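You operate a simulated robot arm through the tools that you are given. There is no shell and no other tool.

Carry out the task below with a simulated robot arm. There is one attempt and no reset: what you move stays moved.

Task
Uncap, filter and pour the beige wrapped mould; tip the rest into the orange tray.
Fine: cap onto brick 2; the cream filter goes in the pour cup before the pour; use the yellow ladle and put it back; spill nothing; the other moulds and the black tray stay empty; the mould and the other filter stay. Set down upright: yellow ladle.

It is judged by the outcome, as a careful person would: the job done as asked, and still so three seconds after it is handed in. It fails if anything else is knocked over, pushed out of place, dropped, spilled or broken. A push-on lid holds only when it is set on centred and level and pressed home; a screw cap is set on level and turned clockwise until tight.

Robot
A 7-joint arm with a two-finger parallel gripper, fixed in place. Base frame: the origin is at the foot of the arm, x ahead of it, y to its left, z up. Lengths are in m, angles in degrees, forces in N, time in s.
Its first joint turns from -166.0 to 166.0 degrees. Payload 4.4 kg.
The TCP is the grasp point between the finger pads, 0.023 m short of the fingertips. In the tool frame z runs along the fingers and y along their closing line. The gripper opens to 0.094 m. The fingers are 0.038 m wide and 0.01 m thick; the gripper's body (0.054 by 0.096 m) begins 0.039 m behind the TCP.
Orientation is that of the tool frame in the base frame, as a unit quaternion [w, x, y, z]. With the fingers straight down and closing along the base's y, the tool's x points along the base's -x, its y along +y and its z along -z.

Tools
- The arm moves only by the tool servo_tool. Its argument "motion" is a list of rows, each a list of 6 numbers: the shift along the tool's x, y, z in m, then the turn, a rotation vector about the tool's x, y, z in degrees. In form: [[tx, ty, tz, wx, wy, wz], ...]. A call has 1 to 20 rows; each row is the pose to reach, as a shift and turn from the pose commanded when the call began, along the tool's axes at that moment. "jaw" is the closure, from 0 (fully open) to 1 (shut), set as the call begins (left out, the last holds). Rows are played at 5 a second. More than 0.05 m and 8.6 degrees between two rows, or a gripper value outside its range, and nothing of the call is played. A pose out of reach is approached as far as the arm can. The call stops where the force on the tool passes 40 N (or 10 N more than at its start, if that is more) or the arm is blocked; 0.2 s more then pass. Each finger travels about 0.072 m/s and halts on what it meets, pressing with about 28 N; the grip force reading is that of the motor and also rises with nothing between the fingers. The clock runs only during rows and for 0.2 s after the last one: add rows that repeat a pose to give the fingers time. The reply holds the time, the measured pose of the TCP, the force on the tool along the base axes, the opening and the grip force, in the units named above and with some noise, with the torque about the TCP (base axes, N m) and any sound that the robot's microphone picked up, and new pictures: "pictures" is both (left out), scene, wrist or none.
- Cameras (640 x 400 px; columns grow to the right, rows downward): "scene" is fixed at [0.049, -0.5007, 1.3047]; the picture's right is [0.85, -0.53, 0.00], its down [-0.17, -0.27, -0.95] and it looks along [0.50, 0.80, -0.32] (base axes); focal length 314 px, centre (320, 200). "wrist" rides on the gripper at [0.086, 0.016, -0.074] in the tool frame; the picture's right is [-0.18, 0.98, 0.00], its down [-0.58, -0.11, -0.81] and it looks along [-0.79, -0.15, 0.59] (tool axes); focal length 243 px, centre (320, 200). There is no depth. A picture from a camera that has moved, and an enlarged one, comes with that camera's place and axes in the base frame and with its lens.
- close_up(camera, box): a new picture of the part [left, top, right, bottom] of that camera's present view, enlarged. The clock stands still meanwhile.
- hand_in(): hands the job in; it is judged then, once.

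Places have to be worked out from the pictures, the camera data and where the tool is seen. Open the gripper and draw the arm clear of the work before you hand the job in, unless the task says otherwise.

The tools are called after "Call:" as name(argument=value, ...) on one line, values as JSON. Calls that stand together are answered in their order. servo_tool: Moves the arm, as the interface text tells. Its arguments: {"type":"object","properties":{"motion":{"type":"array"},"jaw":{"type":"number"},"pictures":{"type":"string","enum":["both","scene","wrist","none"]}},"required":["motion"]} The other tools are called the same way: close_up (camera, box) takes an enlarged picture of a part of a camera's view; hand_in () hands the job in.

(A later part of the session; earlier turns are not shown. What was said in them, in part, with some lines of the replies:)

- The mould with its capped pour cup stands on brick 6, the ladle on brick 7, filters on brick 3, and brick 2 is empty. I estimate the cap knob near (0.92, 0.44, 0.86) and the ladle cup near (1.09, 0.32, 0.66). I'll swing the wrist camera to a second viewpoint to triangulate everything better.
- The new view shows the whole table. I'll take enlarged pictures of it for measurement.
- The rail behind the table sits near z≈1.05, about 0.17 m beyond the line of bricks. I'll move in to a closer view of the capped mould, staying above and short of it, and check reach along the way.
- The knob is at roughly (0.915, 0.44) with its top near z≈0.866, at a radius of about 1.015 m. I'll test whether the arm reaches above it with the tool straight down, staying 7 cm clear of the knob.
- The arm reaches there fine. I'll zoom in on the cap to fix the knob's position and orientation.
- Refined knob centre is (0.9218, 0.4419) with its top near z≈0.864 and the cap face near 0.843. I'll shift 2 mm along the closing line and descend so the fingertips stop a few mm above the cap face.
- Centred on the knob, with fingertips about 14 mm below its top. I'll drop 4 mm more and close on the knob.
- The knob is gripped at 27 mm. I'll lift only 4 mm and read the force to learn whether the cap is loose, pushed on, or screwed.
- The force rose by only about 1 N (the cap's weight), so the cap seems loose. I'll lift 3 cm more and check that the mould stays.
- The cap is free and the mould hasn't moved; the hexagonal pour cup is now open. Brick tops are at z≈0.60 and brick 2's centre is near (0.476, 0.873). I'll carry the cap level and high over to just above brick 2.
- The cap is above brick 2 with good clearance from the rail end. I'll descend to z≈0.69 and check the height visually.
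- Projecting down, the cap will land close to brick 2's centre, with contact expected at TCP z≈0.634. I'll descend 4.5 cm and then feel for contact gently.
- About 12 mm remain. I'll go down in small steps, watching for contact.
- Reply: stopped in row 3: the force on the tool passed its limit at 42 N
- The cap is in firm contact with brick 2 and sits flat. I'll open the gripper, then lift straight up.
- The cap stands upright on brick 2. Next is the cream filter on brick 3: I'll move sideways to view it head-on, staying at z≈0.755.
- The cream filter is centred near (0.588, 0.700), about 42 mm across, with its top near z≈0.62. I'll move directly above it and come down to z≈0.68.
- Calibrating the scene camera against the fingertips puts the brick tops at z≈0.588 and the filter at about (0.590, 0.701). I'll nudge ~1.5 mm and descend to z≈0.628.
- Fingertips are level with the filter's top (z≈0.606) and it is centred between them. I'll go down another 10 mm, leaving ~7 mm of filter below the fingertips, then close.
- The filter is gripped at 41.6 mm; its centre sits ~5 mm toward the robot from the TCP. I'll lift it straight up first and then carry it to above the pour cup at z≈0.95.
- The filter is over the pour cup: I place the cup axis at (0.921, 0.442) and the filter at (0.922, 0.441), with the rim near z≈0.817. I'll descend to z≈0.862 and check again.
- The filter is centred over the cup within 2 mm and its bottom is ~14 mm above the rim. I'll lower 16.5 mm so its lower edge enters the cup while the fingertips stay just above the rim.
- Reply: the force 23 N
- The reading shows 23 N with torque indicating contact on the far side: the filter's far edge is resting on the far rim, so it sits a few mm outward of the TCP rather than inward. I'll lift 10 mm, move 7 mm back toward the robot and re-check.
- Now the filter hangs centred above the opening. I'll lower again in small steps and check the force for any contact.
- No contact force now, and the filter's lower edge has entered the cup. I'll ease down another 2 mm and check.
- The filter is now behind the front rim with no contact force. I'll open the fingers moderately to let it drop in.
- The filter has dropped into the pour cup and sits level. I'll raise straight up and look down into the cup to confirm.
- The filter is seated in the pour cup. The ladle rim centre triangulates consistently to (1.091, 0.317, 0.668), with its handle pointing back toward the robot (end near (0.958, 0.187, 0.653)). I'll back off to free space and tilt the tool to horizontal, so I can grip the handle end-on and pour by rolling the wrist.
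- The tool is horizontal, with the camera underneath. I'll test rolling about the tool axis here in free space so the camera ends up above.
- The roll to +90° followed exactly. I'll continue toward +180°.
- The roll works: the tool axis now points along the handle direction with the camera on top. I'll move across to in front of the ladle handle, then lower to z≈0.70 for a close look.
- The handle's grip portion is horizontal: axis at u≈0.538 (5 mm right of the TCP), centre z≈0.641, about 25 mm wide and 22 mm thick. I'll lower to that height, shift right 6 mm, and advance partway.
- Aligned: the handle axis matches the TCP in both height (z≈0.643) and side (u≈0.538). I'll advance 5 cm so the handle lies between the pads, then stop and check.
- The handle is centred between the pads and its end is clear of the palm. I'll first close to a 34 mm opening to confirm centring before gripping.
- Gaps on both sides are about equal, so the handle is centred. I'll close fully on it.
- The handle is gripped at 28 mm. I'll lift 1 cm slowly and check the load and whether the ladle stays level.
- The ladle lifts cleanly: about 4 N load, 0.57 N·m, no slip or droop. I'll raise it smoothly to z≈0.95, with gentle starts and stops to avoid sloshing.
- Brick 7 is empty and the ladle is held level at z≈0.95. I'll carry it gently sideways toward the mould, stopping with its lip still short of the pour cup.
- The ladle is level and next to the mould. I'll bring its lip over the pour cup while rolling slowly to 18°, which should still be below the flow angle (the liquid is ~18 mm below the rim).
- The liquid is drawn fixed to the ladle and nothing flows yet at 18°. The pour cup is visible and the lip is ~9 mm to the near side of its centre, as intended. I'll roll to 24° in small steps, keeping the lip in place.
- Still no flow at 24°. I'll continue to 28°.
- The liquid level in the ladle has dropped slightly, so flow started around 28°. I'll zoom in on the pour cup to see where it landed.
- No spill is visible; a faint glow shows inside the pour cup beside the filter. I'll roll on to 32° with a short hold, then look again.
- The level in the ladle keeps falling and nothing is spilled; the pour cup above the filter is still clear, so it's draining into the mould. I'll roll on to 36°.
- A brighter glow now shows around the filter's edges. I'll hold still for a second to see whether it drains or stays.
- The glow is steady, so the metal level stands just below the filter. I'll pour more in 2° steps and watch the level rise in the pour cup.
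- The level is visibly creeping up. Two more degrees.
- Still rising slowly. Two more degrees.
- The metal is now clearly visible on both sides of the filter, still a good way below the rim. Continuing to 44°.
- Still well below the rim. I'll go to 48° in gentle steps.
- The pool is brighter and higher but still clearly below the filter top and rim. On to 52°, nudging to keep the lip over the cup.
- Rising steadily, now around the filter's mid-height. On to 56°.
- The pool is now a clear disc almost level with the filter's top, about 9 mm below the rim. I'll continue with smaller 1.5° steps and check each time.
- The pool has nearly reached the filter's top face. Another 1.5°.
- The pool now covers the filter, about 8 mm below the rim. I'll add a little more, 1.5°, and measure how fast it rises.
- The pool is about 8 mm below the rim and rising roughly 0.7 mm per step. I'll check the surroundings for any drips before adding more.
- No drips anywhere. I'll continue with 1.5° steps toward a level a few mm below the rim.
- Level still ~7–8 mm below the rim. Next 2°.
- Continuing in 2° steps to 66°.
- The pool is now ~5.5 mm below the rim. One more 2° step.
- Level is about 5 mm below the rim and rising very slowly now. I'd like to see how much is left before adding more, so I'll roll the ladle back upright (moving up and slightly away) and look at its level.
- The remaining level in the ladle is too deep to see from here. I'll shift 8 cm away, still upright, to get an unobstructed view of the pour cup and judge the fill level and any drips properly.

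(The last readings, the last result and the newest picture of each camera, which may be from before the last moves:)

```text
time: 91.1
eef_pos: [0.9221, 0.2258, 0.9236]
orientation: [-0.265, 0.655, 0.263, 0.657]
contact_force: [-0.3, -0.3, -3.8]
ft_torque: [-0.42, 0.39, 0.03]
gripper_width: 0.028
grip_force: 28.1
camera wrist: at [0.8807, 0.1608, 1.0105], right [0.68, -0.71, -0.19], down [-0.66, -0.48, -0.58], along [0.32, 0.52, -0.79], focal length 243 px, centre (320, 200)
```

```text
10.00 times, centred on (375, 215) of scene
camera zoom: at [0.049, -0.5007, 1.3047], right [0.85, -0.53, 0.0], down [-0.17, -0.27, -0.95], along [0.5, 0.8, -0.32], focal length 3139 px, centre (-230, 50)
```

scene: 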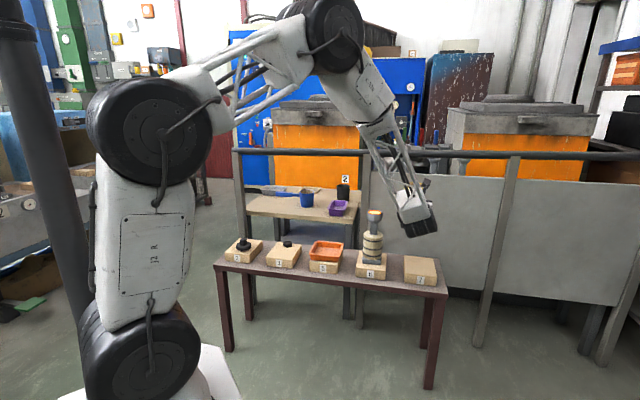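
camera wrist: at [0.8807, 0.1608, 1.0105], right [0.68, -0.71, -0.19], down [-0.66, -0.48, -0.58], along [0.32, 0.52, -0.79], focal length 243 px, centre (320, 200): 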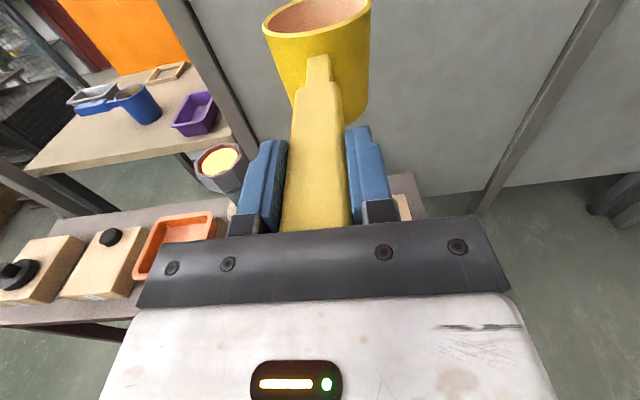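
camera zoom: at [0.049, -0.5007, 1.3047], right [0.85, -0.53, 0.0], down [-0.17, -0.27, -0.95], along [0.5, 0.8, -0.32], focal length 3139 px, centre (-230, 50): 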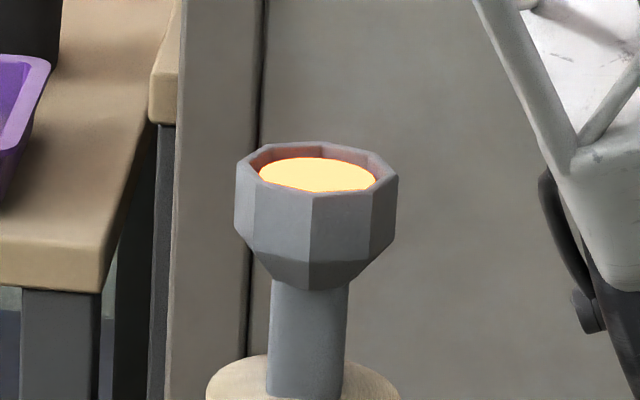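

The pour cup shows bright metal about 4–5 mm below its rim, the filter is covered, and there are no drips on the mould, brick or table. By geometry roughly a sixth of the ladle is left, so I'll stop here and take the rest to the orange tray (centre ≈ u 0.115, n 0.96), passing high over the mould with the ladle level.

Call:
servo_tool(motion=[[0.015, 0, 0, 0, 0, 0], [0.035, -0.008, 0, 0, 0, 0], [0.042, -0.028, -0.001, 0, 0, 0], [0.042, -0.06, -0.002, 0, 0, 0], [0.042, -0.095, -0.003, 0, 0, 0], [0.042, -0.13, -0.005, 0, 0, 0], [0.042, -0.165, -0.006, 0, 0, 0], [0.042, -0.2, -0.008, 0, 0, 0], [0.042, -0.23, -0.009, 0, 0, 0], [0.042, -0.258, -0.01, 0, 0, 0], [0.042, -0.28, -0.011, 0, 0, 0], [0.042, -0.293, -0.011, 0, 0, 0], [0.042, -0.2985, -0.011, 0, 0, 0], [0.042, -0.2985, -0.011, 0, 0, 0]])

Call:
close_up(camera="scene", box=[280, 160, 400, 290])

Call:
close_up(camera="wrist", box=[160, 0, 480, 240])

```text
time: 94.1
eef_pos: [0.7062, 0.4335, 0.9657]
orientation: [-0.266, 0.655, 0.264, 0.657]
contact_force: [0.0, 0.5, -4.0]
ft_torque: [-0.4, 0.4, 0.01]
gripper_width: 0.0281
grip_force: 28.5
camera wrist: at [0.6653, 0.3701, 1.0531], right [0.68, -0.71, -0.18], down [-0.65, -0.48, -0.58], along [0.32, 0.52, -0.79], focal length 243 px, centre (320, 200)
```

scene: 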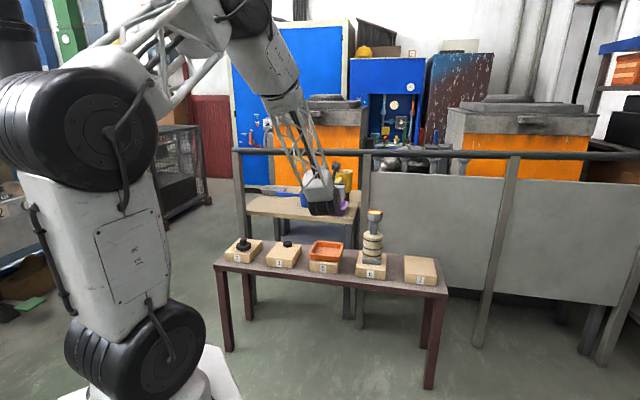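
wrist: 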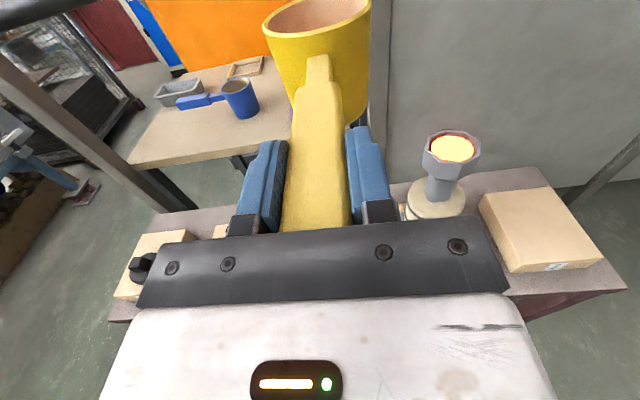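

```text
3.08 times, centred on (340, 225) of scene
camera zoom: at [0.049, -0.5007, 1.3047], right [0.85, -0.53, 0.0], down [-0.17, -0.27, -0.95], along [0.5, 0.8, -0.32], focal length 966 px, centre (258, 123)
```

zoom: 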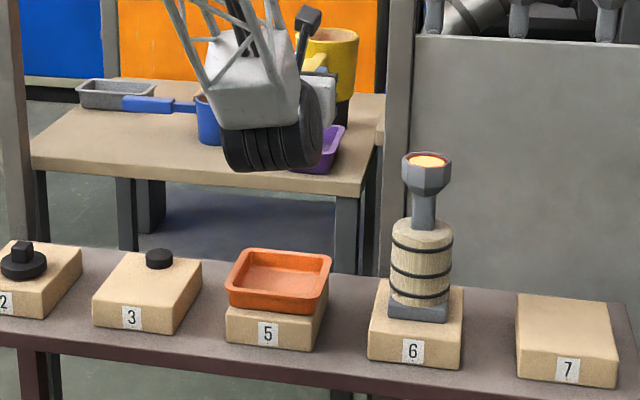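

```text
1.67 times, centred on (320, 120) of wrist
camera zoom: at [0.6653, 0.3701, 1.0531], right [0.68, -0.71, -0.18], down [-0.65, -0.48, -0.58], along [0.32, 0.52, -0.79], focal length 404 px, centre (320, 333)
```

zoom: 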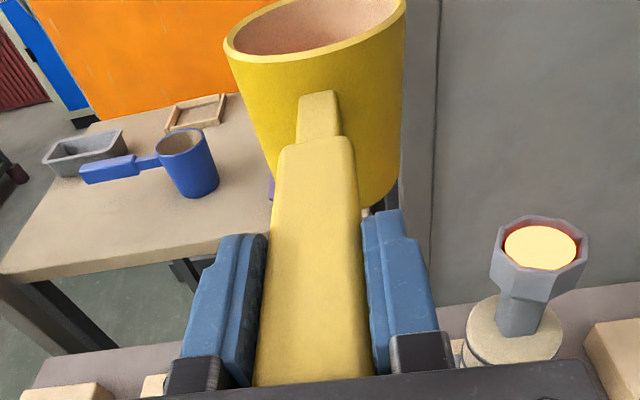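

The ladle is now above the tray's line with no drips below. I'll lower it straight down to z≈0.74.

Call:
servo_tool(motion=[[-0.01, 0, 0, 0, 0, 0], [-0.03, 0, 0, 0, 0, 0], [-0.055, 0, 0, 0, 0, 0], [-0.085, 0, 0, 0, 0, 0], [-0.115, 0, 0, 0, 0, 0], [-0.145, 0, 0, 0, 0, 0], [-0.173, 0, 0, 0, 0, 0], [-0.198, 0, 0, 0, 0, 0], [-0.217, 0, 0, 0, 0, 0], [-0.226, 0, 0, 0, 0, 0], [-0.226, 0, 0, 0, 0, 0]])

Call:
close_up(camera="scene", box=[280, 180, 400, 300])

Call:
close_up(camera="wrist", box=[100, 0, 480, 240])

```text
time: 96.5
eef_pos: [0.7076, 0.4334, 0.739]
orientation: [-0.265, 0.655, 0.265, 0.656]
contact_force: [0.9, -0.2, -4.2]
ft_torque: [-0.36, 0.36, 0.0]
gripper_width: 0.0279
grip_force: 27.6
camera wrist: at [0.666, 0.3698, 0.826], right [0.68, -0.71, -0.18], down [-0.65, -0.48, -0.58], along [0.32, 0.52, -0.79], focal length 243 px, centre (320, 200)
```

scene: 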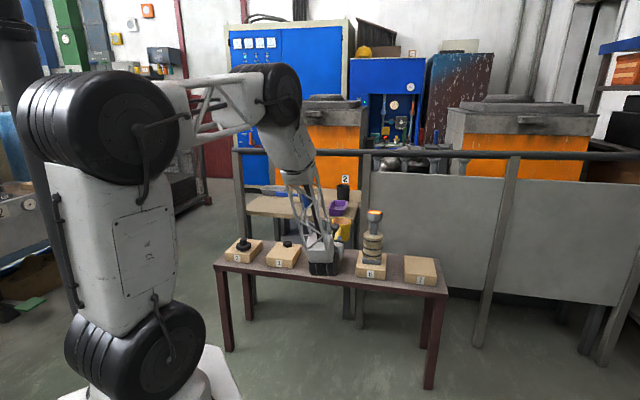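
wrist: 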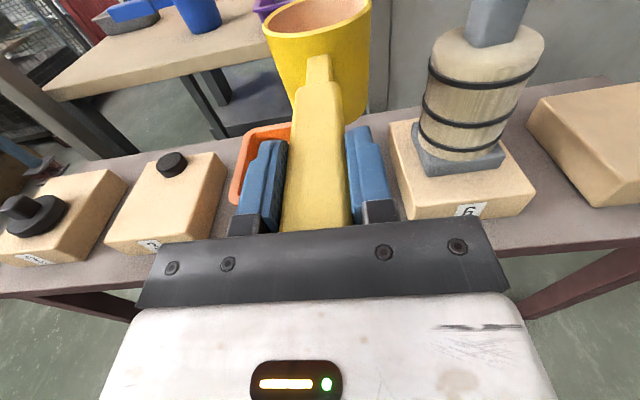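

```text
3.33 times, centred on (340, 240) of scene
camera zoom: at [0.049, -0.5007, 1.3047], right [0.85, -0.53, 0.0], down [-0.17, -0.27, -0.95], along [0.5, 0.8, -0.32], focal length 1046 px, centre (253, 67)
```

zoom: 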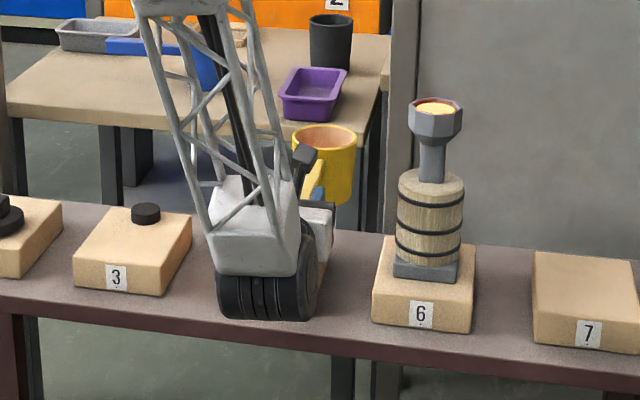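

```text
1.67 times, centred on (290, 120) of wrist
camera zoom: at [0.666, 0.3698, 0.826], right [0.68, -0.71, -0.18], down [-0.65, -0.48, -0.58], along [0.32, 0.52, -0.79], focal length 404 px, centre (370, 333)
```

zoom: 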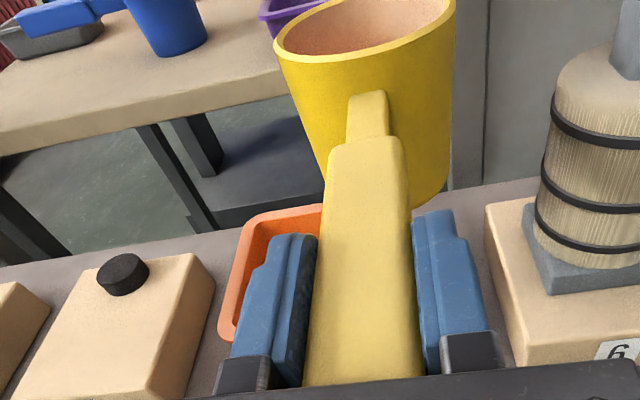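

The tray lies directly beneath the lip side (left edge u≈0.05, centre ≈0.115). I'll roll the ladle to 60°, still before flow, while lowering slightly to shorten the fall.

Call:
servo_tool(motion=[[-0.005, 0, 0, 0, 0, -5], [-0.011, 0.001, 0, 0, 0, -12], [-0.017, 0.002, 0, 0, 0, -19], [-0.023, 0.003, 0, 0, 0, -26], [-0.029, 0.003, 0, 0, 0, -33], [-0.034, 0.003, 0, 0, 0, -40], [-0.034, 0.001, 0, 0, 0, -47], [-0.034, -0.001, 0, 0, 0, -54], [-0.034, -0.0023, 0, 0, 0, -60], [-0.034, -0.0023, 0, 0, 0, -60]])

Call:
close_up(camera="wrist", box=[100, 0, 420, 220])

Call:
close_up(camera="scene", box=[280, 180, 400, 300])

```text
time: 98.7
eef_pos: [0.7047, 0.4354, 0.7054]
orientation: [0.098, 0.435, 0.557, 0.701]
contact_force: [-0.6, 0.3, -4.3]
ft_torque: [-0.27, 0.52, 0.02]
gripper_width: 0.0283
grip_force: 28.2
camera wrist: at [0.6061, 0.4314, 0.7633], right [0.45, -0.47, 0.76], down [-0.27, -0.88, -0.39], along [0.85, -0.03, -0.52], focal length 243 px, centre (320, 200)
```

scene: 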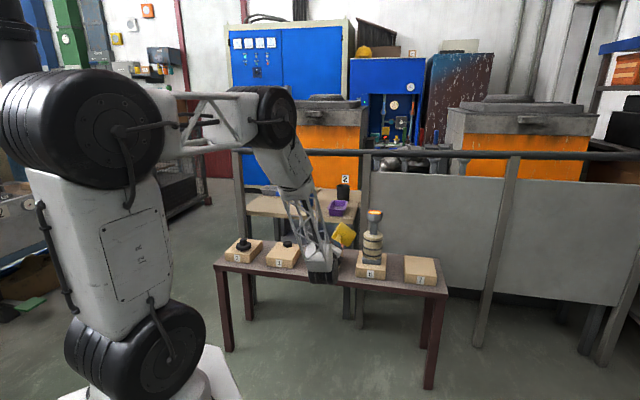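
wrist: 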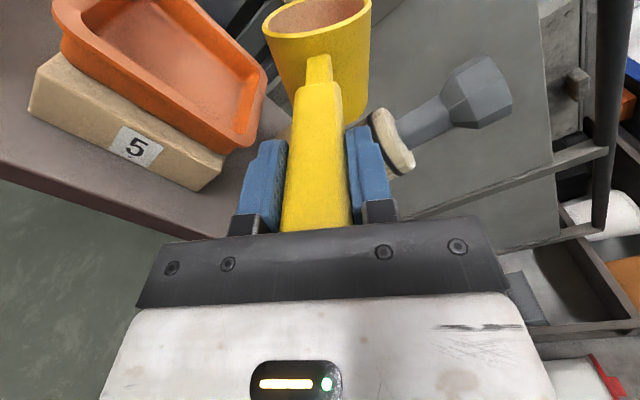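

```text
1.82 times, centred on (260, 110) of wrist
camera zoom: at [0.6061, 0.4314, 0.7633], right [0.45, -0.47, 0.76], down [-0.27, -0.88, -0.39], along [0.85, -0.03, -0.52], focal length 441 px, centre (429, 364)
```

zoom: 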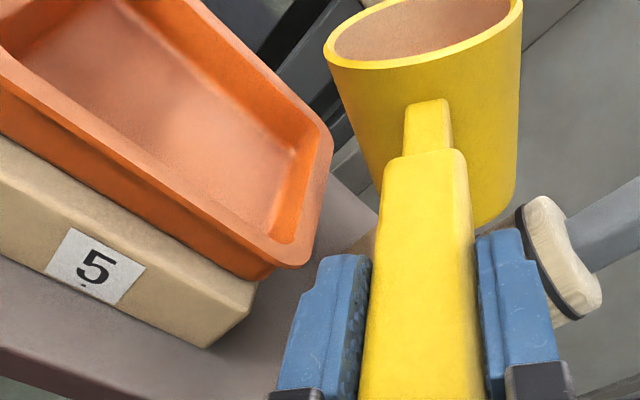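

```text
3.33 times, centred on (340, 240) of scene
camera zoom: at [0.049, -0.5007, 1.3047], right [0.85, -0.53, 0.0], down [-0.17, -0.27, -0.95], along [0.5, 0.8, -0.32], focal length 1046 px, centre (253, 67)
```

zoom: 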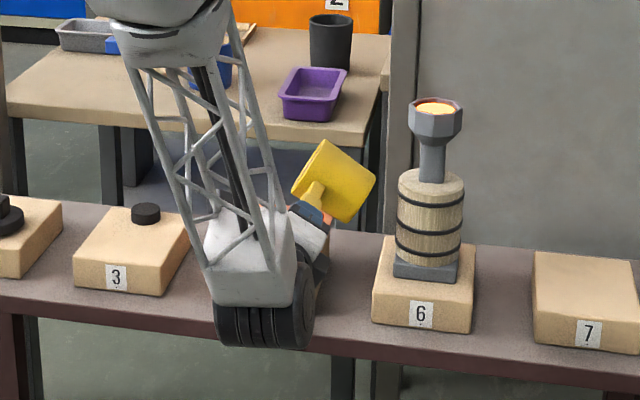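

The lip is ~43 mm inside the tray's near edge, so the rest will fall in the middle of the tray. I'll roll slowly to 90°, shifting to keep the lip in place.

Call:
servo_tool(motion=[[0.0009, -0.0005, 0, 0, 0, -2.5], [0.0019, -0.0011, 0, 0, 0, -5], [0.0029, -0.0017, 0, 0, 0, -7.5], [0.0041, -0.0024, 0, 0, 0, -10], [0.0051, -0.003, 0, 0, 0, -12.5], [0.0062, -0.0036, 0, 0, 0, -15], [0.0075, -0.0044, 0, 0, 0, -17.5], [0.0088, -0.0051, 0, 0, 0, -20], [0.0101, -0.0059, 0, 0, 0, -22.5], [0.0115, -0.0067, 0, 0, 0, -25], [0.013, -0.0075, 0, 0, 0, -27.5], [0.0145, -0.0084, 0, 0, 0, -30], [0.0145, -0.0084, 0, 0, 0, -30], [0.0145, -0.0084, 0, 0, 0, -30]])

Call:
close_up(camera="wrist", box=[100, 0, 420, 220])

Call:
close_up(camera="scene", box=[280, 180, 400, 300])

```text
time: 101.7
eef_pos: [0.6954, 0.4484, 0.7047]
orientation: [0.272, 0.272, 0.652, 0.653]
contact_force: [-0.5, -0.1, -3.7]
ft_torque: [-0.29, 0.5, -0.02]
gripper_width: 0.0277
grip_force: 27.8
camera wrist: at [0.582, 0.4559, 0.7222], right [0.13, -0.13, 0.98], down [-0.16, -0.98, -0.11], along [0.98, -0.15, -0.15], focal length 243 px, centre (320, 200)
```

scene: 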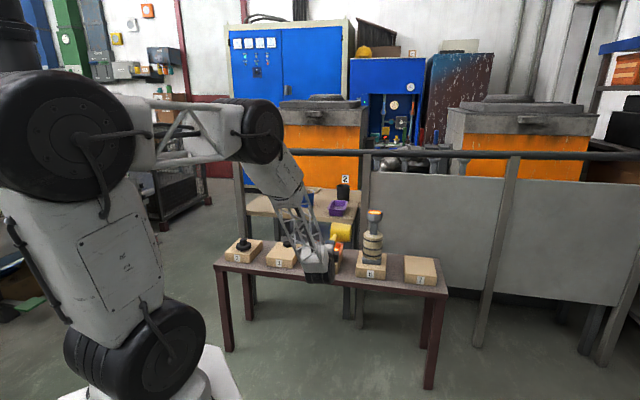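
wrist: 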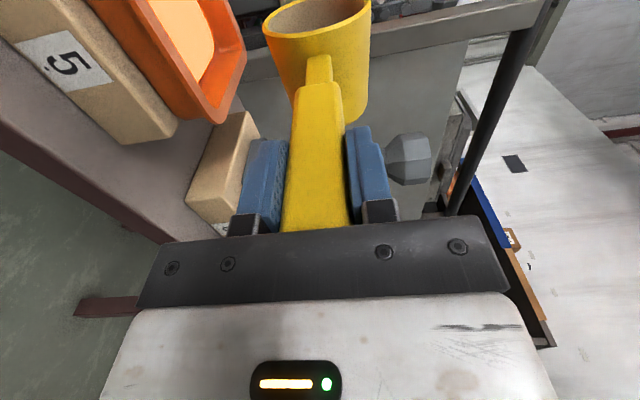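

```text
1.82 times, centred on (260, 110) of wrist
camera zoom: at [0.582, 0.4559, 0.7222], right [0.13, -0.13, 0.98], down [-0.16, -0.98, -0.11], along [0.98, -0.15, -0.15], focal length 441 px, centre (429, 364)
```

zoom: 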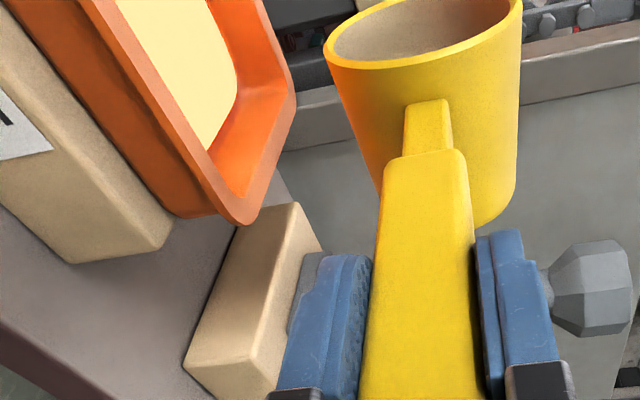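

```text
3.33 times, centred on (340, 240) of scene
camera zoom: at [0.049, -0.5007, 1.3047], right [0.85, -0.53, 0.0], down [-0.17, -0.27, -0.95], along [0.5, 0.8, -0.32], focal length 1046 px, centre (253, 67)
```

zoom: 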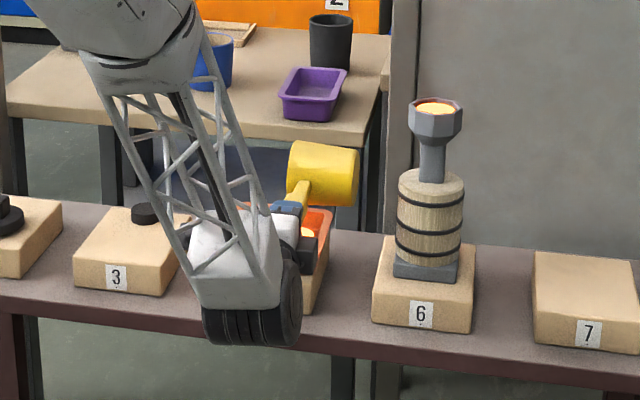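

The tray now holds the rest. I'll roll on to 120° to be sure the ladle is fully drained, keeping the lip over the tray.

Call:
servo_tool(motion=[[0.0022, 0.0005, 0, 0, 0, -3], [0.0045, 0.001, 0, 0, 0, -6], [0.0068, 0.0015, 0, 0, 0, -9], [0.0092, 0.002, 0, 0, 0, -12], [0.0115, 0.0025, 0, 0, 0, -15], [0.0139, 0.003, 0, 0, 0, -18], [0.0163, 0.0035, 0, 0, 0, -21], [0.0187, 0.004, 0, 0, 0, -24], [0.0211, 0.0045, 0, 0, 0, -27], [0.0235, 0.005, 0, 0, 0, -30], [0.0235, 0.005, 0, 0, 0, -30], [0.0235, 0.005, 0, 0, 0, -30], [0.0235, 0.005, 0, 0, 0, -30]])

Call:
close_up(camera="wrist", box=[100, 0, 420, 220])

Call:
close_up(camera="scene", box=[280, 180, 400, 300])

```text
time: 104.5
eef_pos: [0.6857, 0.4516, 0.7127]
orientation: [0.43, 0.091, 0.701, 0.562]
contact_force: [0.4, -0.1, -3.8]
ft_torque: [-0.27, 0.49, 0.0]
gripper_width: 0.0278
grip_force: 27.9
out of reach, approached as far as the arm can: row 2, 3, 4, 5, 6, 7, 8, 9, 10, 11, 12, 13
camera wrist: at [0.5761, 0.4569, 0.6838], right [-0.23, 0.23, 0.94], down [-0.17, -0.97, 0.2], along [0.96, -0.12, 0.27], focal length 243 px, centre (320, 200)
```

scene: 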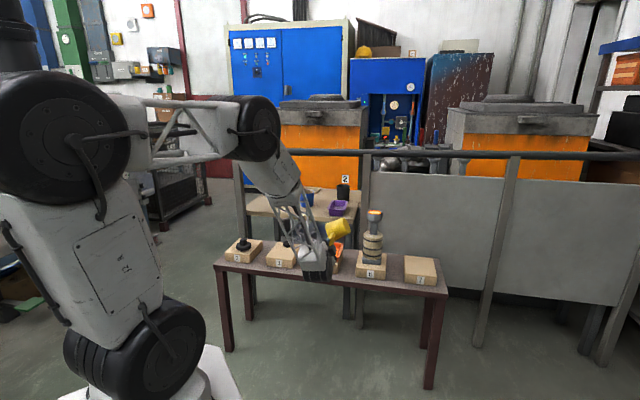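
wrist: 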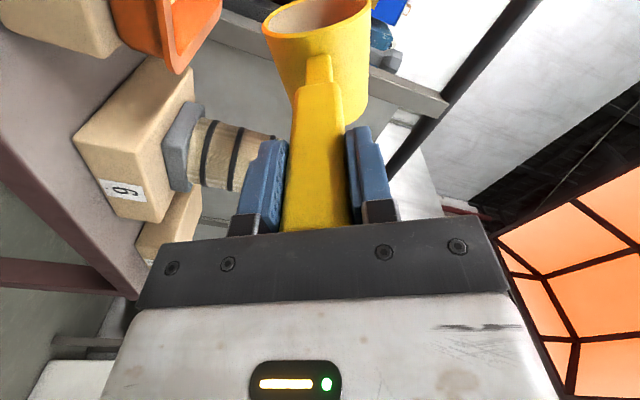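

```text
1.82 times, centred on (260, 110) of wrist
camera zoom: at [0.5761, 0.4569, 0.6838], right [-0.23, 0.23, 0.94], down [-0.17, -0.97, 0.2], along [0.96, -0.12, 0.27], focal length 441 px, centre (429, 364)
```

zoom: 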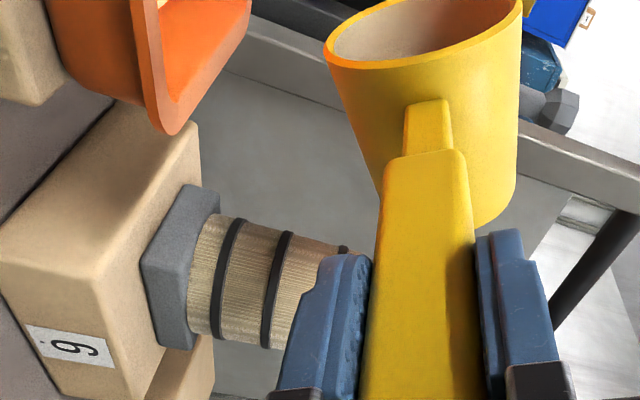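

```text
3.33 times, centred on (340, 240) of scene
camera zoom: at [0.049, -0.5007, 1.3047], right [0.85, -0.53, 0.0], down [-0.17, -0.27, -0.95], along [0.5, 0.8, -0.32], focal length 1046 px, centre (253, 67)
```

zoom: 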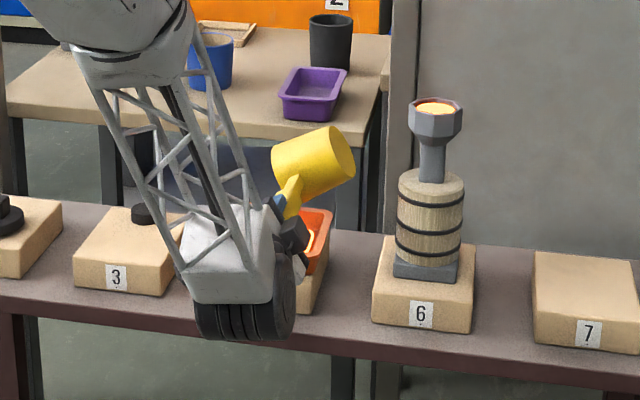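

The ladle reached 120° over the tray (the arm was at its limit, but the lip stayed inside the tray) and is drained; no drips are visible. I'll roll it back upright while raising it.

Call:
servo_tool(motion=[[-0.0072, 0.0005, 0, 0, 0, 7.5], [-0.0149, 0.0018, 0, 0, 0, 15], [-0.0231, 0.004, 0, 0, 0, 22.5], [-0.0304, 0.0056, 0, 0, 0, 30], [-0.0369, 0.0099, 0, 0, 0, 37.5], [-0.043, 0.0144, 0, 0, 0, 45], [-0.0491, 0.019, 0, 0, 0, 52.5], [-0.0552, 0.0236, 0, 0, 0, 60], [-0.0613, 0.0281, 0, 0, 0, 67.5], [-0.0674, 0.0327, 0, 0, 0, 75], [-0.0731, 0.0386, 0, 0, 0, 82.5], [-0.0788, 0.0445, 0, 0, 0, 90], [-0.0846, 0.0505, 0, 0, 0, 97.5], [-0.0884, 0.0552, 0, 0, 0, 105], [-0.0918, 0.059, 0, 0, 0, 112.5], [-0.0933, 0.0616, 0, 0, 0, 120], [-0.0933, 0.0616, 0, 0, 0, 120]])

Call:
close_up(camera="scene", box=[270, 180, 400, 300])

Call:
close_up(camera="wrist", box=[160, 0, 480, 240])

```text
time: 108.1
eef_pos: [0.7218, 0.4158, 0.8123]
orientation: [-0.266, 0.655, 0.264, 0.656]
contact_force: [0.6, 0.2, -4.3]
ft_torque: [-0.39, 0.41, 0.0]
gripper_width: 0.028
grip_force: 27.4
camera wrist: at [0.6806, 0.3518, 0.8989], right [0.68, -0.71, -0.19], down [-0.66, -0.48, -0.58], along [0.32, 0.52, -0.79], focal length 243 px, centre (320, 200)
```

scene: 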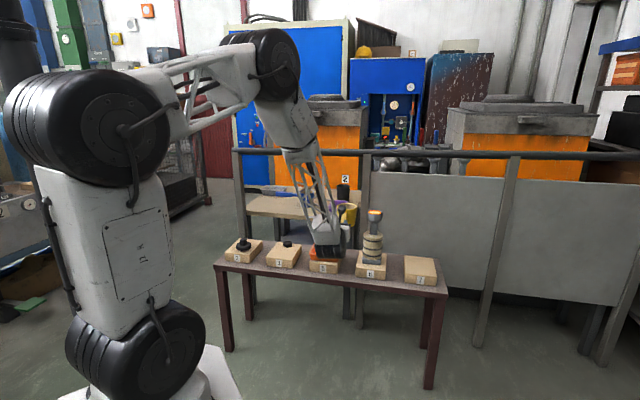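
wrist: 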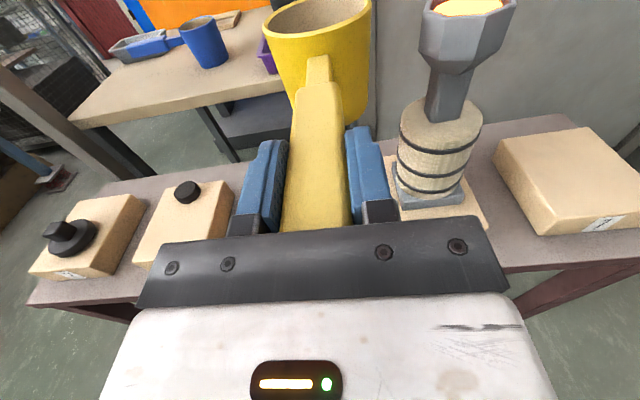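

```text
3.33 times, centred on (335, 240) of scene
camera zoom: at [0.049, -0.5007, 1.3047], right [0.85, -0.53, 0.0], down [-0.17, -0.27, -0.95], along [0.5, 0.8, -0.32], focal length 1046 px, centre (270, 67)
```

zoom: 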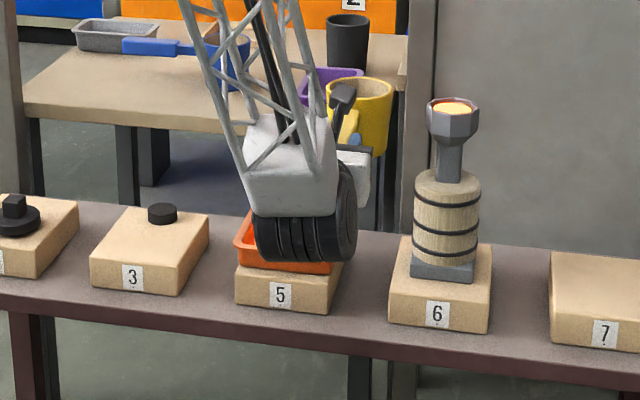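

```text
1.67 times, centred on (320, 120) of wrist
camera zoom: at [0.6806, 0.3518, 0.8989], right [0.68, -0.71, -0.19], down [-0.66, -0.48, -0.58], along [0.32, 0.52, -0.79], focal length 404 px, centre (320, 333)
```

zoom: 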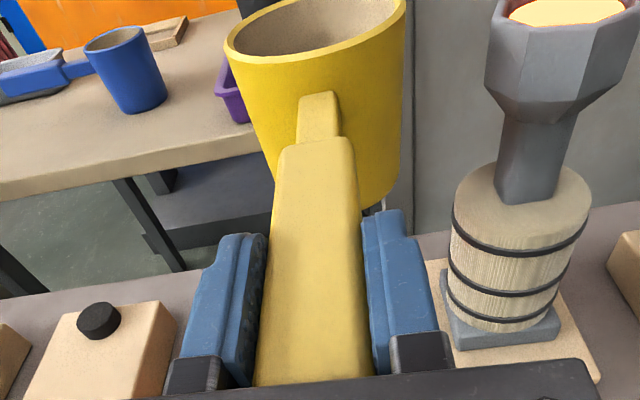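

The ladle's interior is now plain (empty), the mould is still brim-level, and nothing else has moved. I'll raise it and carry it back over to brick 7.

Call:
servo_tool(motion=[[0.02, 0, 0, 0, 0, 0], [0.055, 0, 0, 0, 0, 0], [0.095, 0, 0, 0, 0, 0], [0.13, 0, 0, 0, 0, 0], [0.15, 0, 0, 0, 0, 0], [0.155, 0.02, 0.003, 0, 0, 0], [0.155, 0.055, 0.007, 0, 0, 0], [0.155, 0.095, 0.012, 0, 0, 0], [0.155, 0.135, 0.018, 0, 0, 0], [0.155, 0.175, 0.023, 0, 0, 0], [0.155, 0.215, 0.028, 0, 0, 0], [0.155, 0.25, 0.033, 0, 0, 0], [0.155, 0.28, 0.037, 0, 0, 0], [0.155, 0.305, 0.04, 0, 0, 0], [0.155, 0.322, 0.042, 0, 0, 0], [0.155, 0.332, 0.0437, 0, 0, 0], [0.155, 0.332, 0.0437, 0, 0, 0]])

Call:
close_up(camera="scene", box=[220, 160, 460, 310])

Call:
close_up(camera="scene", box=[290, 195, 400, 285])

```text
time: 111.7
eef_pos: [0.9822, 0.2064, 0.9675]
orientation: [-0.264, 0.656, 0.263, 0.656]
contact_force: [0.7, 0.2, -3.5]
ft_torque: [-0.39, 0.44, -0.01]
gripper_width: 0.0279
grip_force: 27.4
camera wrist: at [0.9413, 0.1428, 1.0545], right [0.68, -0.71, -0.18], down [-0.65, -0.48, -0.58], along [0.32, 0.52, -0.79], focal length 243 px, centre (320, 200)
```

scene: 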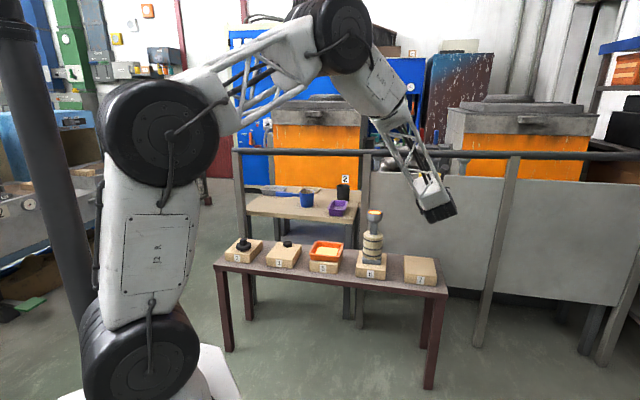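
wrist: 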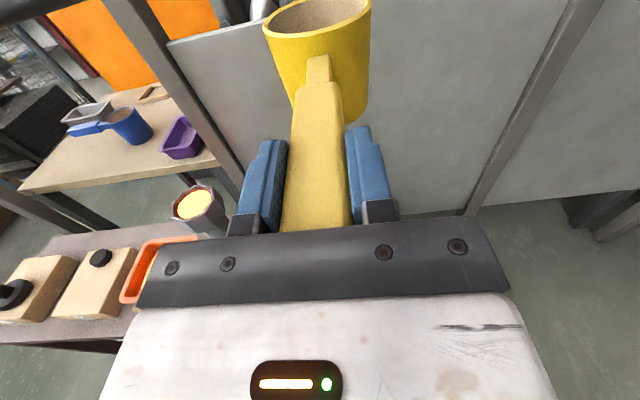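

```text
2.67 times, centred on (340, 235) of scene
camera zoom: at [0.049, -0.5007, 1.3047], right [0.85, -0.53, 0.0], down [-0.17, -0.27, -0.95], along [0.5, 0.8, -0.32], focal length 837 px, centre (267, 107)
```

zoom: 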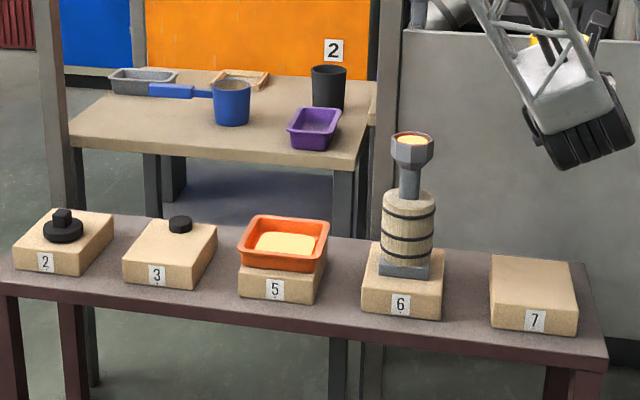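

```text
4.44 times, centred on (345, 240) of scene
camera zoom: at [0.049, -0.5007, 1.3047], right [0.85, -0.53, 0.0], down [-0.17, -0.27, -0.95], along [0.5, 0.8, -0.32], focal length 1395 px, centre (209, 22)
```

zoom: 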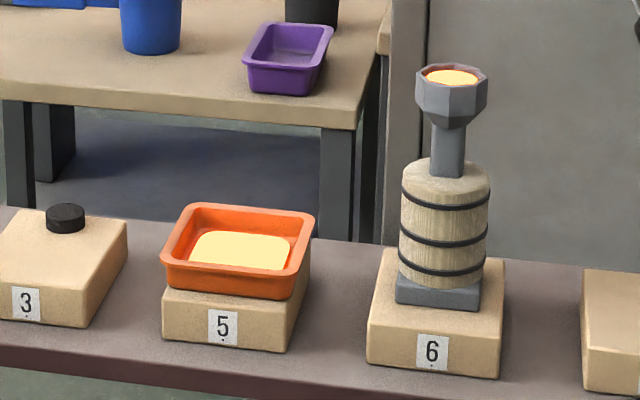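

The tray holds the rest, the mould cup is still full, and the table is clean. I'm above brick 7 (u≈0.534, n≈0.850, matching the pick-up spot), so I'll lower to about 2 cm above the set-down height.

Call:
servo_tool(motion=[[-0.015, 0, 0, 0, 0, 0], [-0.045, 0, 0, 0, 0, 0], [-0.085, 0, 0, 0, 0, 0], [-0.125, 0, 0, 0, 0, 0], [-0.165, 0, 0, 0, 0, 0], [-0.205, 0, 0, 0, 0, 0], [-0.24, 0, 0, 0, 0, 0], [-0.27, 0, 0, 0, 0, 0], [-0.29, 0, 0, 0, 0, 0], [-0.3, 0, 0, 0, 0, 0], [-0.305, 0, 0, 0, 0, 0], [-0.305, 0, 0, 0, 0, 0]])

Call:
close_up(camera="wrist", box=[180, 0, 460, 220])

Call:
close_up(camera="scene", box=[370, 220, 460, 310])

```text
time: 114.3
eef_pos: [0.982, 0.2076, 0.6632]
orientation: [-0.266, 0.655, 0.264, 0.656]
contact_force: [0.8, -0.2, -2.3]
ft_torque: [-0.36, 0.42, -0.01]
gripper_width: 0.0279
grip_force: 27.7
camera wrist: at [0.9419, 0.1432, 0.75], right [0.68, -0.71, -0.18], down [-0.65, -0.48, -0.58], along [0.32, 0.52, -0.79], focal length 243 px, centre (320, 200)
```

scene: 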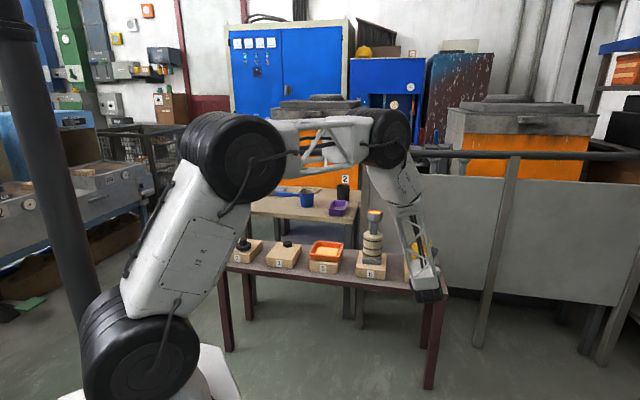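
wrist: 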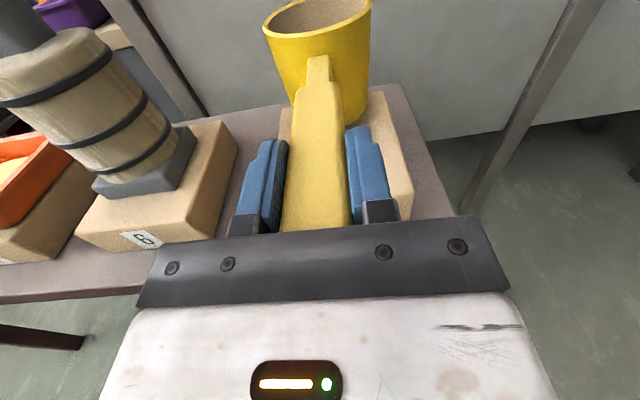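

```text
1.82 times, centred on (320, 110) of wrist
camera zoom: at [0.9419, 0.1432, 0.75], right [0.68, -0.71, -0.18], down [-0.65, -0.48, -0.58], along [0.32, 0.52, -0.79], focal length 441 px, centre (320, 364)
```

zoom: 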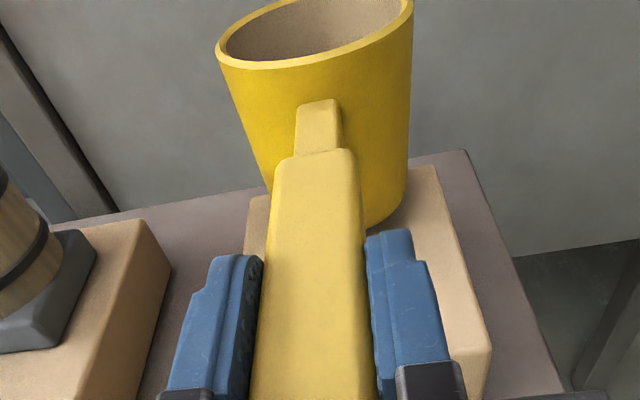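

```text
4.44 times, centred on (415, 265) of scene
camera zoom: at [0.049, -0.5007, 1.3047], right [0.85, -0.53, 0.0], down [-0.17, -0.27, -0.95], along [0.5, 0.8, -0.32], focal length 1395 px, centre (-102, -89)
```

zoom: 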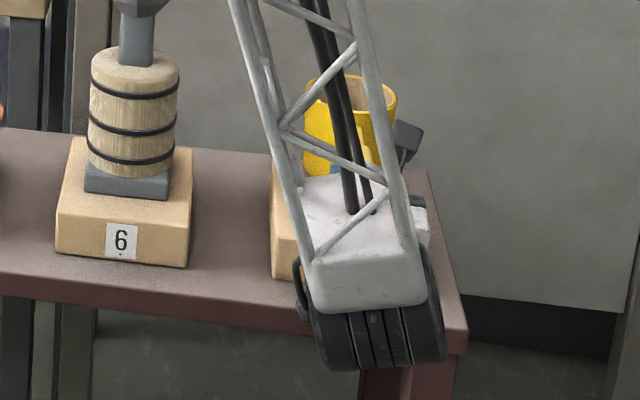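

The position matches the original spot (about 4 mm left of the grip pose, which undoes the small shift made when gripping). I'll lower the last 2 cm gently and watch for contact.

Call:
servo_tool(motion=[[-0.005, 0, 0, 0, 0, 0], [-0.01, 0, 0, 0, 0, 0], [-0.014, 0, 0, 0, 0, 0], [-0.017, 0, 0, 0, 0, 0], [-0.017, 0, 0, 0, 0, 0]], pictures="none")

Call:
servo_tool(motion=[[-0.001, 0, 0, 0, 0, 0], [-0.002, 0, 0, 0, 0, 0], [-0.002, 0, 0, 0, 0, 0]], pictures="none")

```text
time: 115.5
eef_pos: [0.9842, 0.2069, 0.6454]
orientation: [-0.265, 0.655, 0.264, 0.656]
contact_force: [0.3, 0.2, -3.2]
ft_torque: [-0.4, 0.4, -0.01]
gripper_width: 0.0279
grip_force: 27.8
```

```text
time: 116.3
eef_pos: [0.984, 0.2087, 0.6435]
orientation: [-0.265, 0.654, 0.264, 0.657]
contact_force: [-1.1, 1.0, 3.7]
ft_torque: [0.69, -0.65, 0.26]
gripper_width: 0.028
grip_force: 27.6
```

Contact: the load reversed to about +4 N, so the ladle is resting on brick 7. I'll ease up half a millimetre and then open the gripper partway.

Call:
servo_tool(motion=[[0.0006, 0, 0, 0, 0, 0], [0.0006, 0, 0, 0, 0, 0]], pictures="none")

Call:
servo_tool(motion=[[0, 0, 0, 0, 0, 0], [0, 0, 0, 0, 0, 0], [0, 0, 0, 0, 0, 0], [0, 0, 0, 0, 0, 0]], jaw=0.4)

Call:
close_up(camera="wrist", box=[180, 0, 460, 220])

```text
time: 116.9
eef_pos: [0.9853, 0.2083, 0.6444]
orientation: [-0.266, 0.654, 0.264, 0.657]
contact_force: [2.3, 2.0, 3.9]
ft_torque: [0.48, -0.64, -0.15]
gripper_width: 0.0278
grip_force: 28.5
```

```text
time: 117.9
eef_pos: [0.9844, 0.2077, 0.6451]
orientation: [-0.265, 0.655, 0.264, 0.656]
contact_force: [-0.3, 0.0, 0.6]
ft_torque: [0.0, 0.01, 0.0]
gripper_width: 0.0564
grip_force: 0.1
camera wrist: at [0.9429, 0.1437, 0.7312], right [0.68, -0.71, -0.18], down [-0.65, -0.48, -0.58], along [0.32, 0.52, -0.79], focal length 243 px, centre (320, 200)
```

scene: 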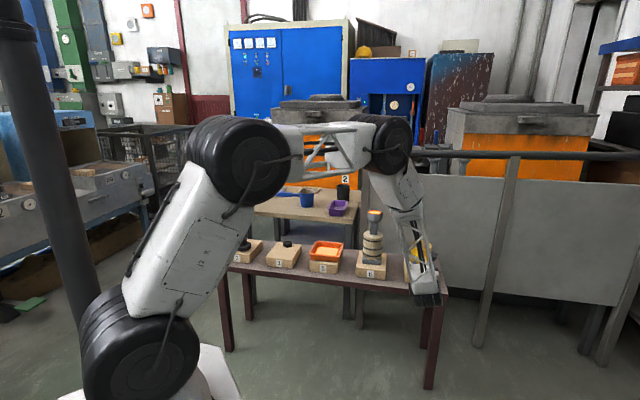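
wrist: 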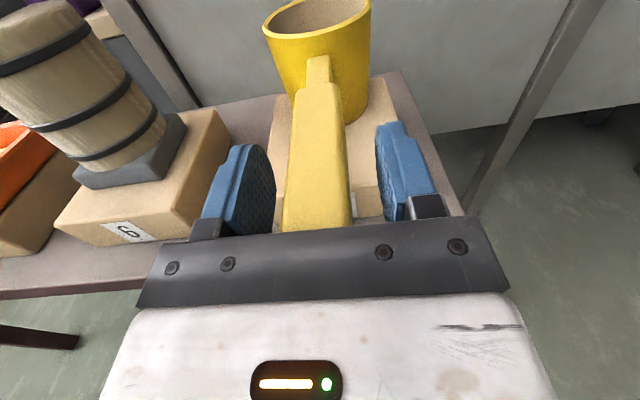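

```text
1.82 times, centred on (320, 110) of wrist
camera zoom: at [0.9429, 0.1437, 0.7312], right [0.68, -0.71, -0.18], down [-0.65, -0.48, -0.58], along [0.32, 0.52, -0.79], focal length 441 px, centre (320, 364)
```

zoom: 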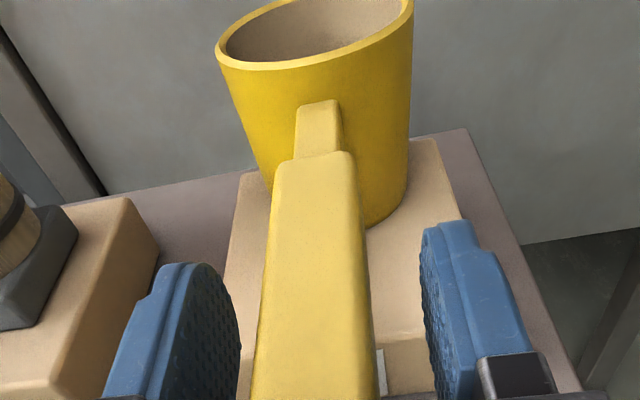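

The ladle stands free and upright on brick 7 with no load on the gripper. I'll retreat straight back along the handle until clear.

Call:
servo_tool(motion=[[0, 0, -0.01, 0, 0, 0], [0, 0, -0.03, 0, 0, 0], [0, 0, -0.055, 0, 0, 0], [0, 0, -0.08, 0, 0, 0], [0, 0, -0.11, 0, 0, 0], [0, 0, -0.14, 0, 0, 0], [0, 0, -0.14, 0, 0, 0]], jaw=0.4)

Call:
close_up(camera="wrist", box=[180, 0, 460, 220])

```text
time: 119.5
eef_pos: [0.8833, 0.1109, 0.6423]
orientation: [-0.266, 0.655, 0.265, 0.656]
contact_force: [0.9, -0.4, 0.5]
ft_torque: [0.0, 0.01, -0.02]
gripper_width: 0.0564
grip_force: 0.0
camera wrist: at [0.8426, 0.0467, 0.7301], right [0.68, -0.71, -0.18], down [-0.65, -0.48, -0.58], along [0.32, 0.52, -0.79], focal length 243 px, centre (320, 200)
```

scene: 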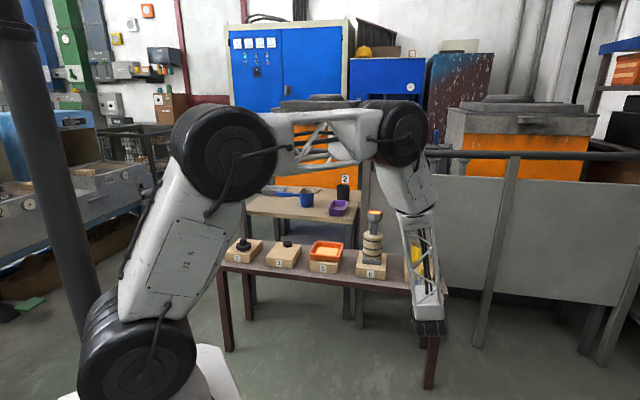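
wrist: 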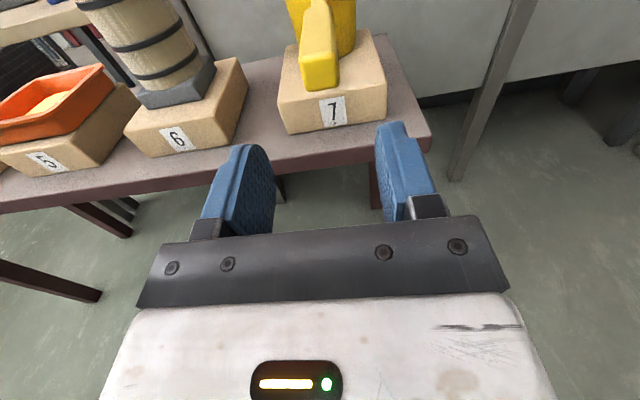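

```text
1.82 times, centred on (320, 110) of wrist
camera zoom: at [0.8426, 0.0467, 0.7301], right [0.68, -0.71, -0.18], down [-0.65, -0.48, -0.58], along [0.32, 0.52, -0.79], focal length 441 px, centre (320, 364)
```

zoom: 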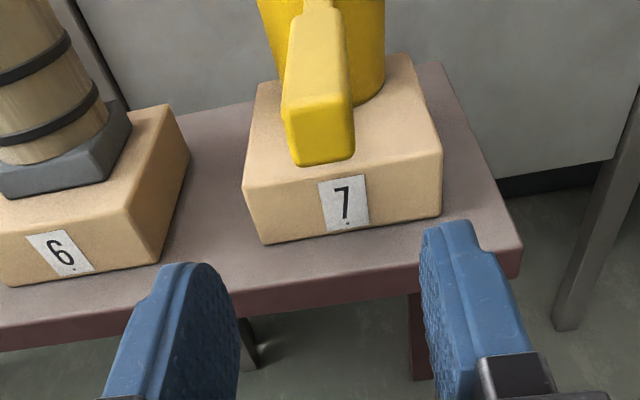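

Clear of the ladle. I'll raise the arm up and away from the bench and open the gripper, then take a last look at everything.

Call:
servo_tool(motion=[[0.03, 0, -0.01, 0, 0, 0], [0.07, 0, -0.02, 0, 0, 0], [0.11, 0, -0.03, 0, 0, 0], [0.15, 0, -0.04, 0, 0, 0], [0.19, 0, -0.05, 0, 0, 0], [0.23, 0, -0.06, 0, 0, 0], [0.27, 0, -0.07, 0, 0, 0], [0.31, 0, -0.08, 0, 0, 0], [0.35, 0, -0.09, 0, 0, 0], [0.38, 0, -0.1, 0, 0, 0], [0.38, 0, -0.1, 0, 0, 0]], jaw=0)

Call:
close_up(camera="scene", box=[210, 180, 450, 330])

Call:
close_up(camera="scene", box=[345, 195, 445, 295])

Call:
close_up(camera="scene", box=[355, 200, 395, 230])

```text
time: 121.9
eef_pos: [0.8095, 0.0385, 1.0241]
orientation: [-0.265, 0.655, 0.263, 0.657]
contact_force: [-0.9, 0.7, 0.3]
ft_torque: [0.0, 0.03, 0.0]
gripper_width: 0.094
grip_force: 0.1
camera wrist: at [0.7685, -0.0246, 1.1102], right [0.68, -0.71, -0.18], down [-0.65, -0.48, -0.58], along [0.32, 0.52, -0.79], focal length 243 px, centre (320, 200)
```

scene: 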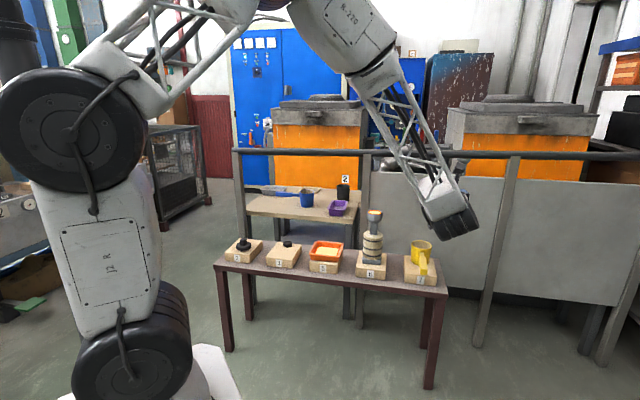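
wrist: 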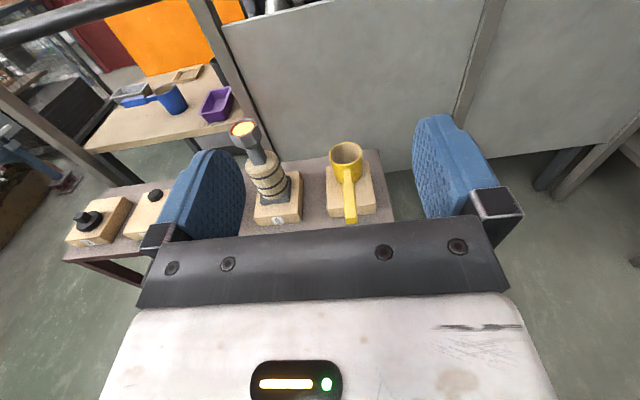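

```text
2.67 times, centred on (330, 255) of scene
camera zoom: at [0.049, -0.5007, 1.3047], right [0.85, -0.53, 0.0], down [-0.17, -0.27, -0.95], along [0.5, 0.8, -0.32], focal length 837 px, centre (293, 53)
```

zoom: 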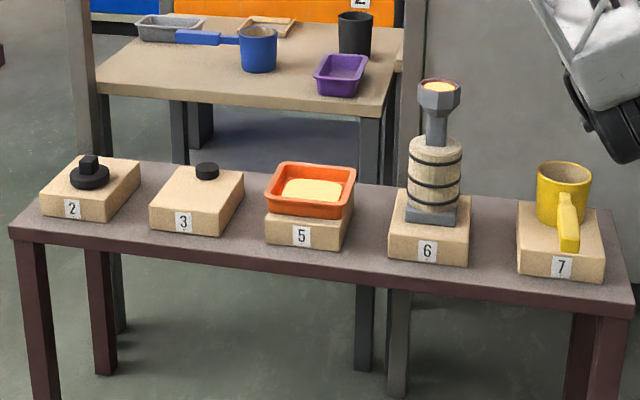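

```text
4.00 times, centred on (395, 245) of scene
camera zoom: at [0.049, -0.5007, 1.3047], right [0.85, -0.53, 0.0], down [-0.17, -0.27, -0.95], along [0.5, 0.8, -0.32], focal length 1255 px, centre (20, 20)
```

zoom: 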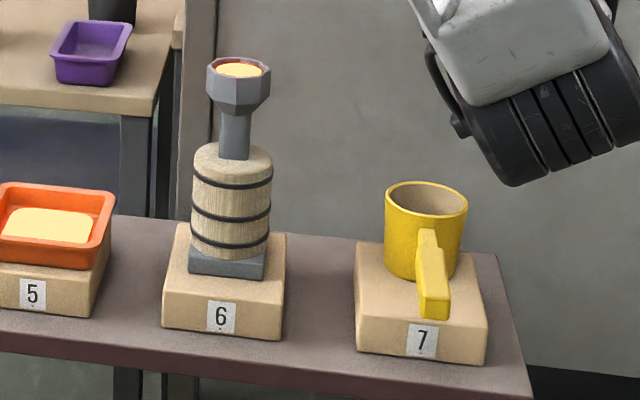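

```text
13.33 times, centred on (375, 215) of scene
camera zoom: at [0.049, -0.5007, 1.3047], right [0.85, -0.53, 0.0], down [-0.17, -0.27, -0.95], along [0.5, 0.8, -0.32], focal length 4185 px, centre (-413, 0)
```

zoom: 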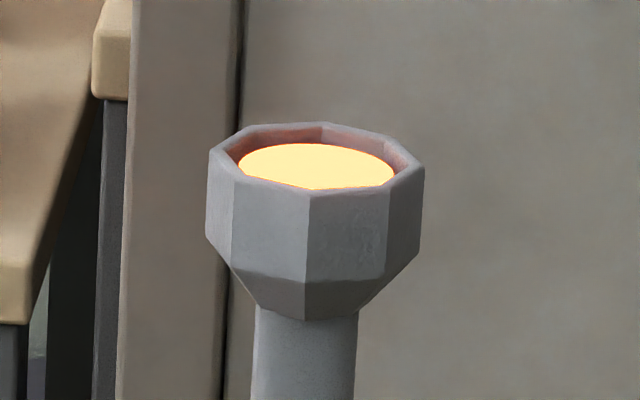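

Everything is in place: the cap sits on brick 2, the black filter is untouched on brick 3, the rest is in the orange tray, and the mould is filled to just below the rim with the cream filter inside. The empty yellow ladle stands upright on brick 7, I see no spills, and the gripper is open and clear, so I'm handing the job in.

Call:
hand_in()

```text
The job is handed in.
```

I finished the job and handed it in. I saw no spills and nothing out of place in the last pictures.

- **Cap:** it stands upright on brick 2.
- **Filter:** the cream filter went into the pour cup before the pour. The black filter is still on brick 3. The cream filter's edge touched the far rim once as I lowered it (about 23 N); I re-centred it before dropping it in.
- **Pour:** the beige wrapped mould is filled to about 5 mm below the rim of its cup, with metal covering the filter. I had no reading of the mould's full volume, so I judged "full" by that level. By my estimate, roughly four-fifths of the ladle went in.
- **Rest:** what was left is in the orange tray. At the final tilt the arm was at its reach limit, but the lip stayed over the tray and the ladle looked empty afterwards.
- **Ladle:** it is upright on brick 7, within a few millimetres of where it started.

The mould did not visibly move, and I poured nothing into the other moulds or trays. The gripper is open and the arm is clear of the bench.
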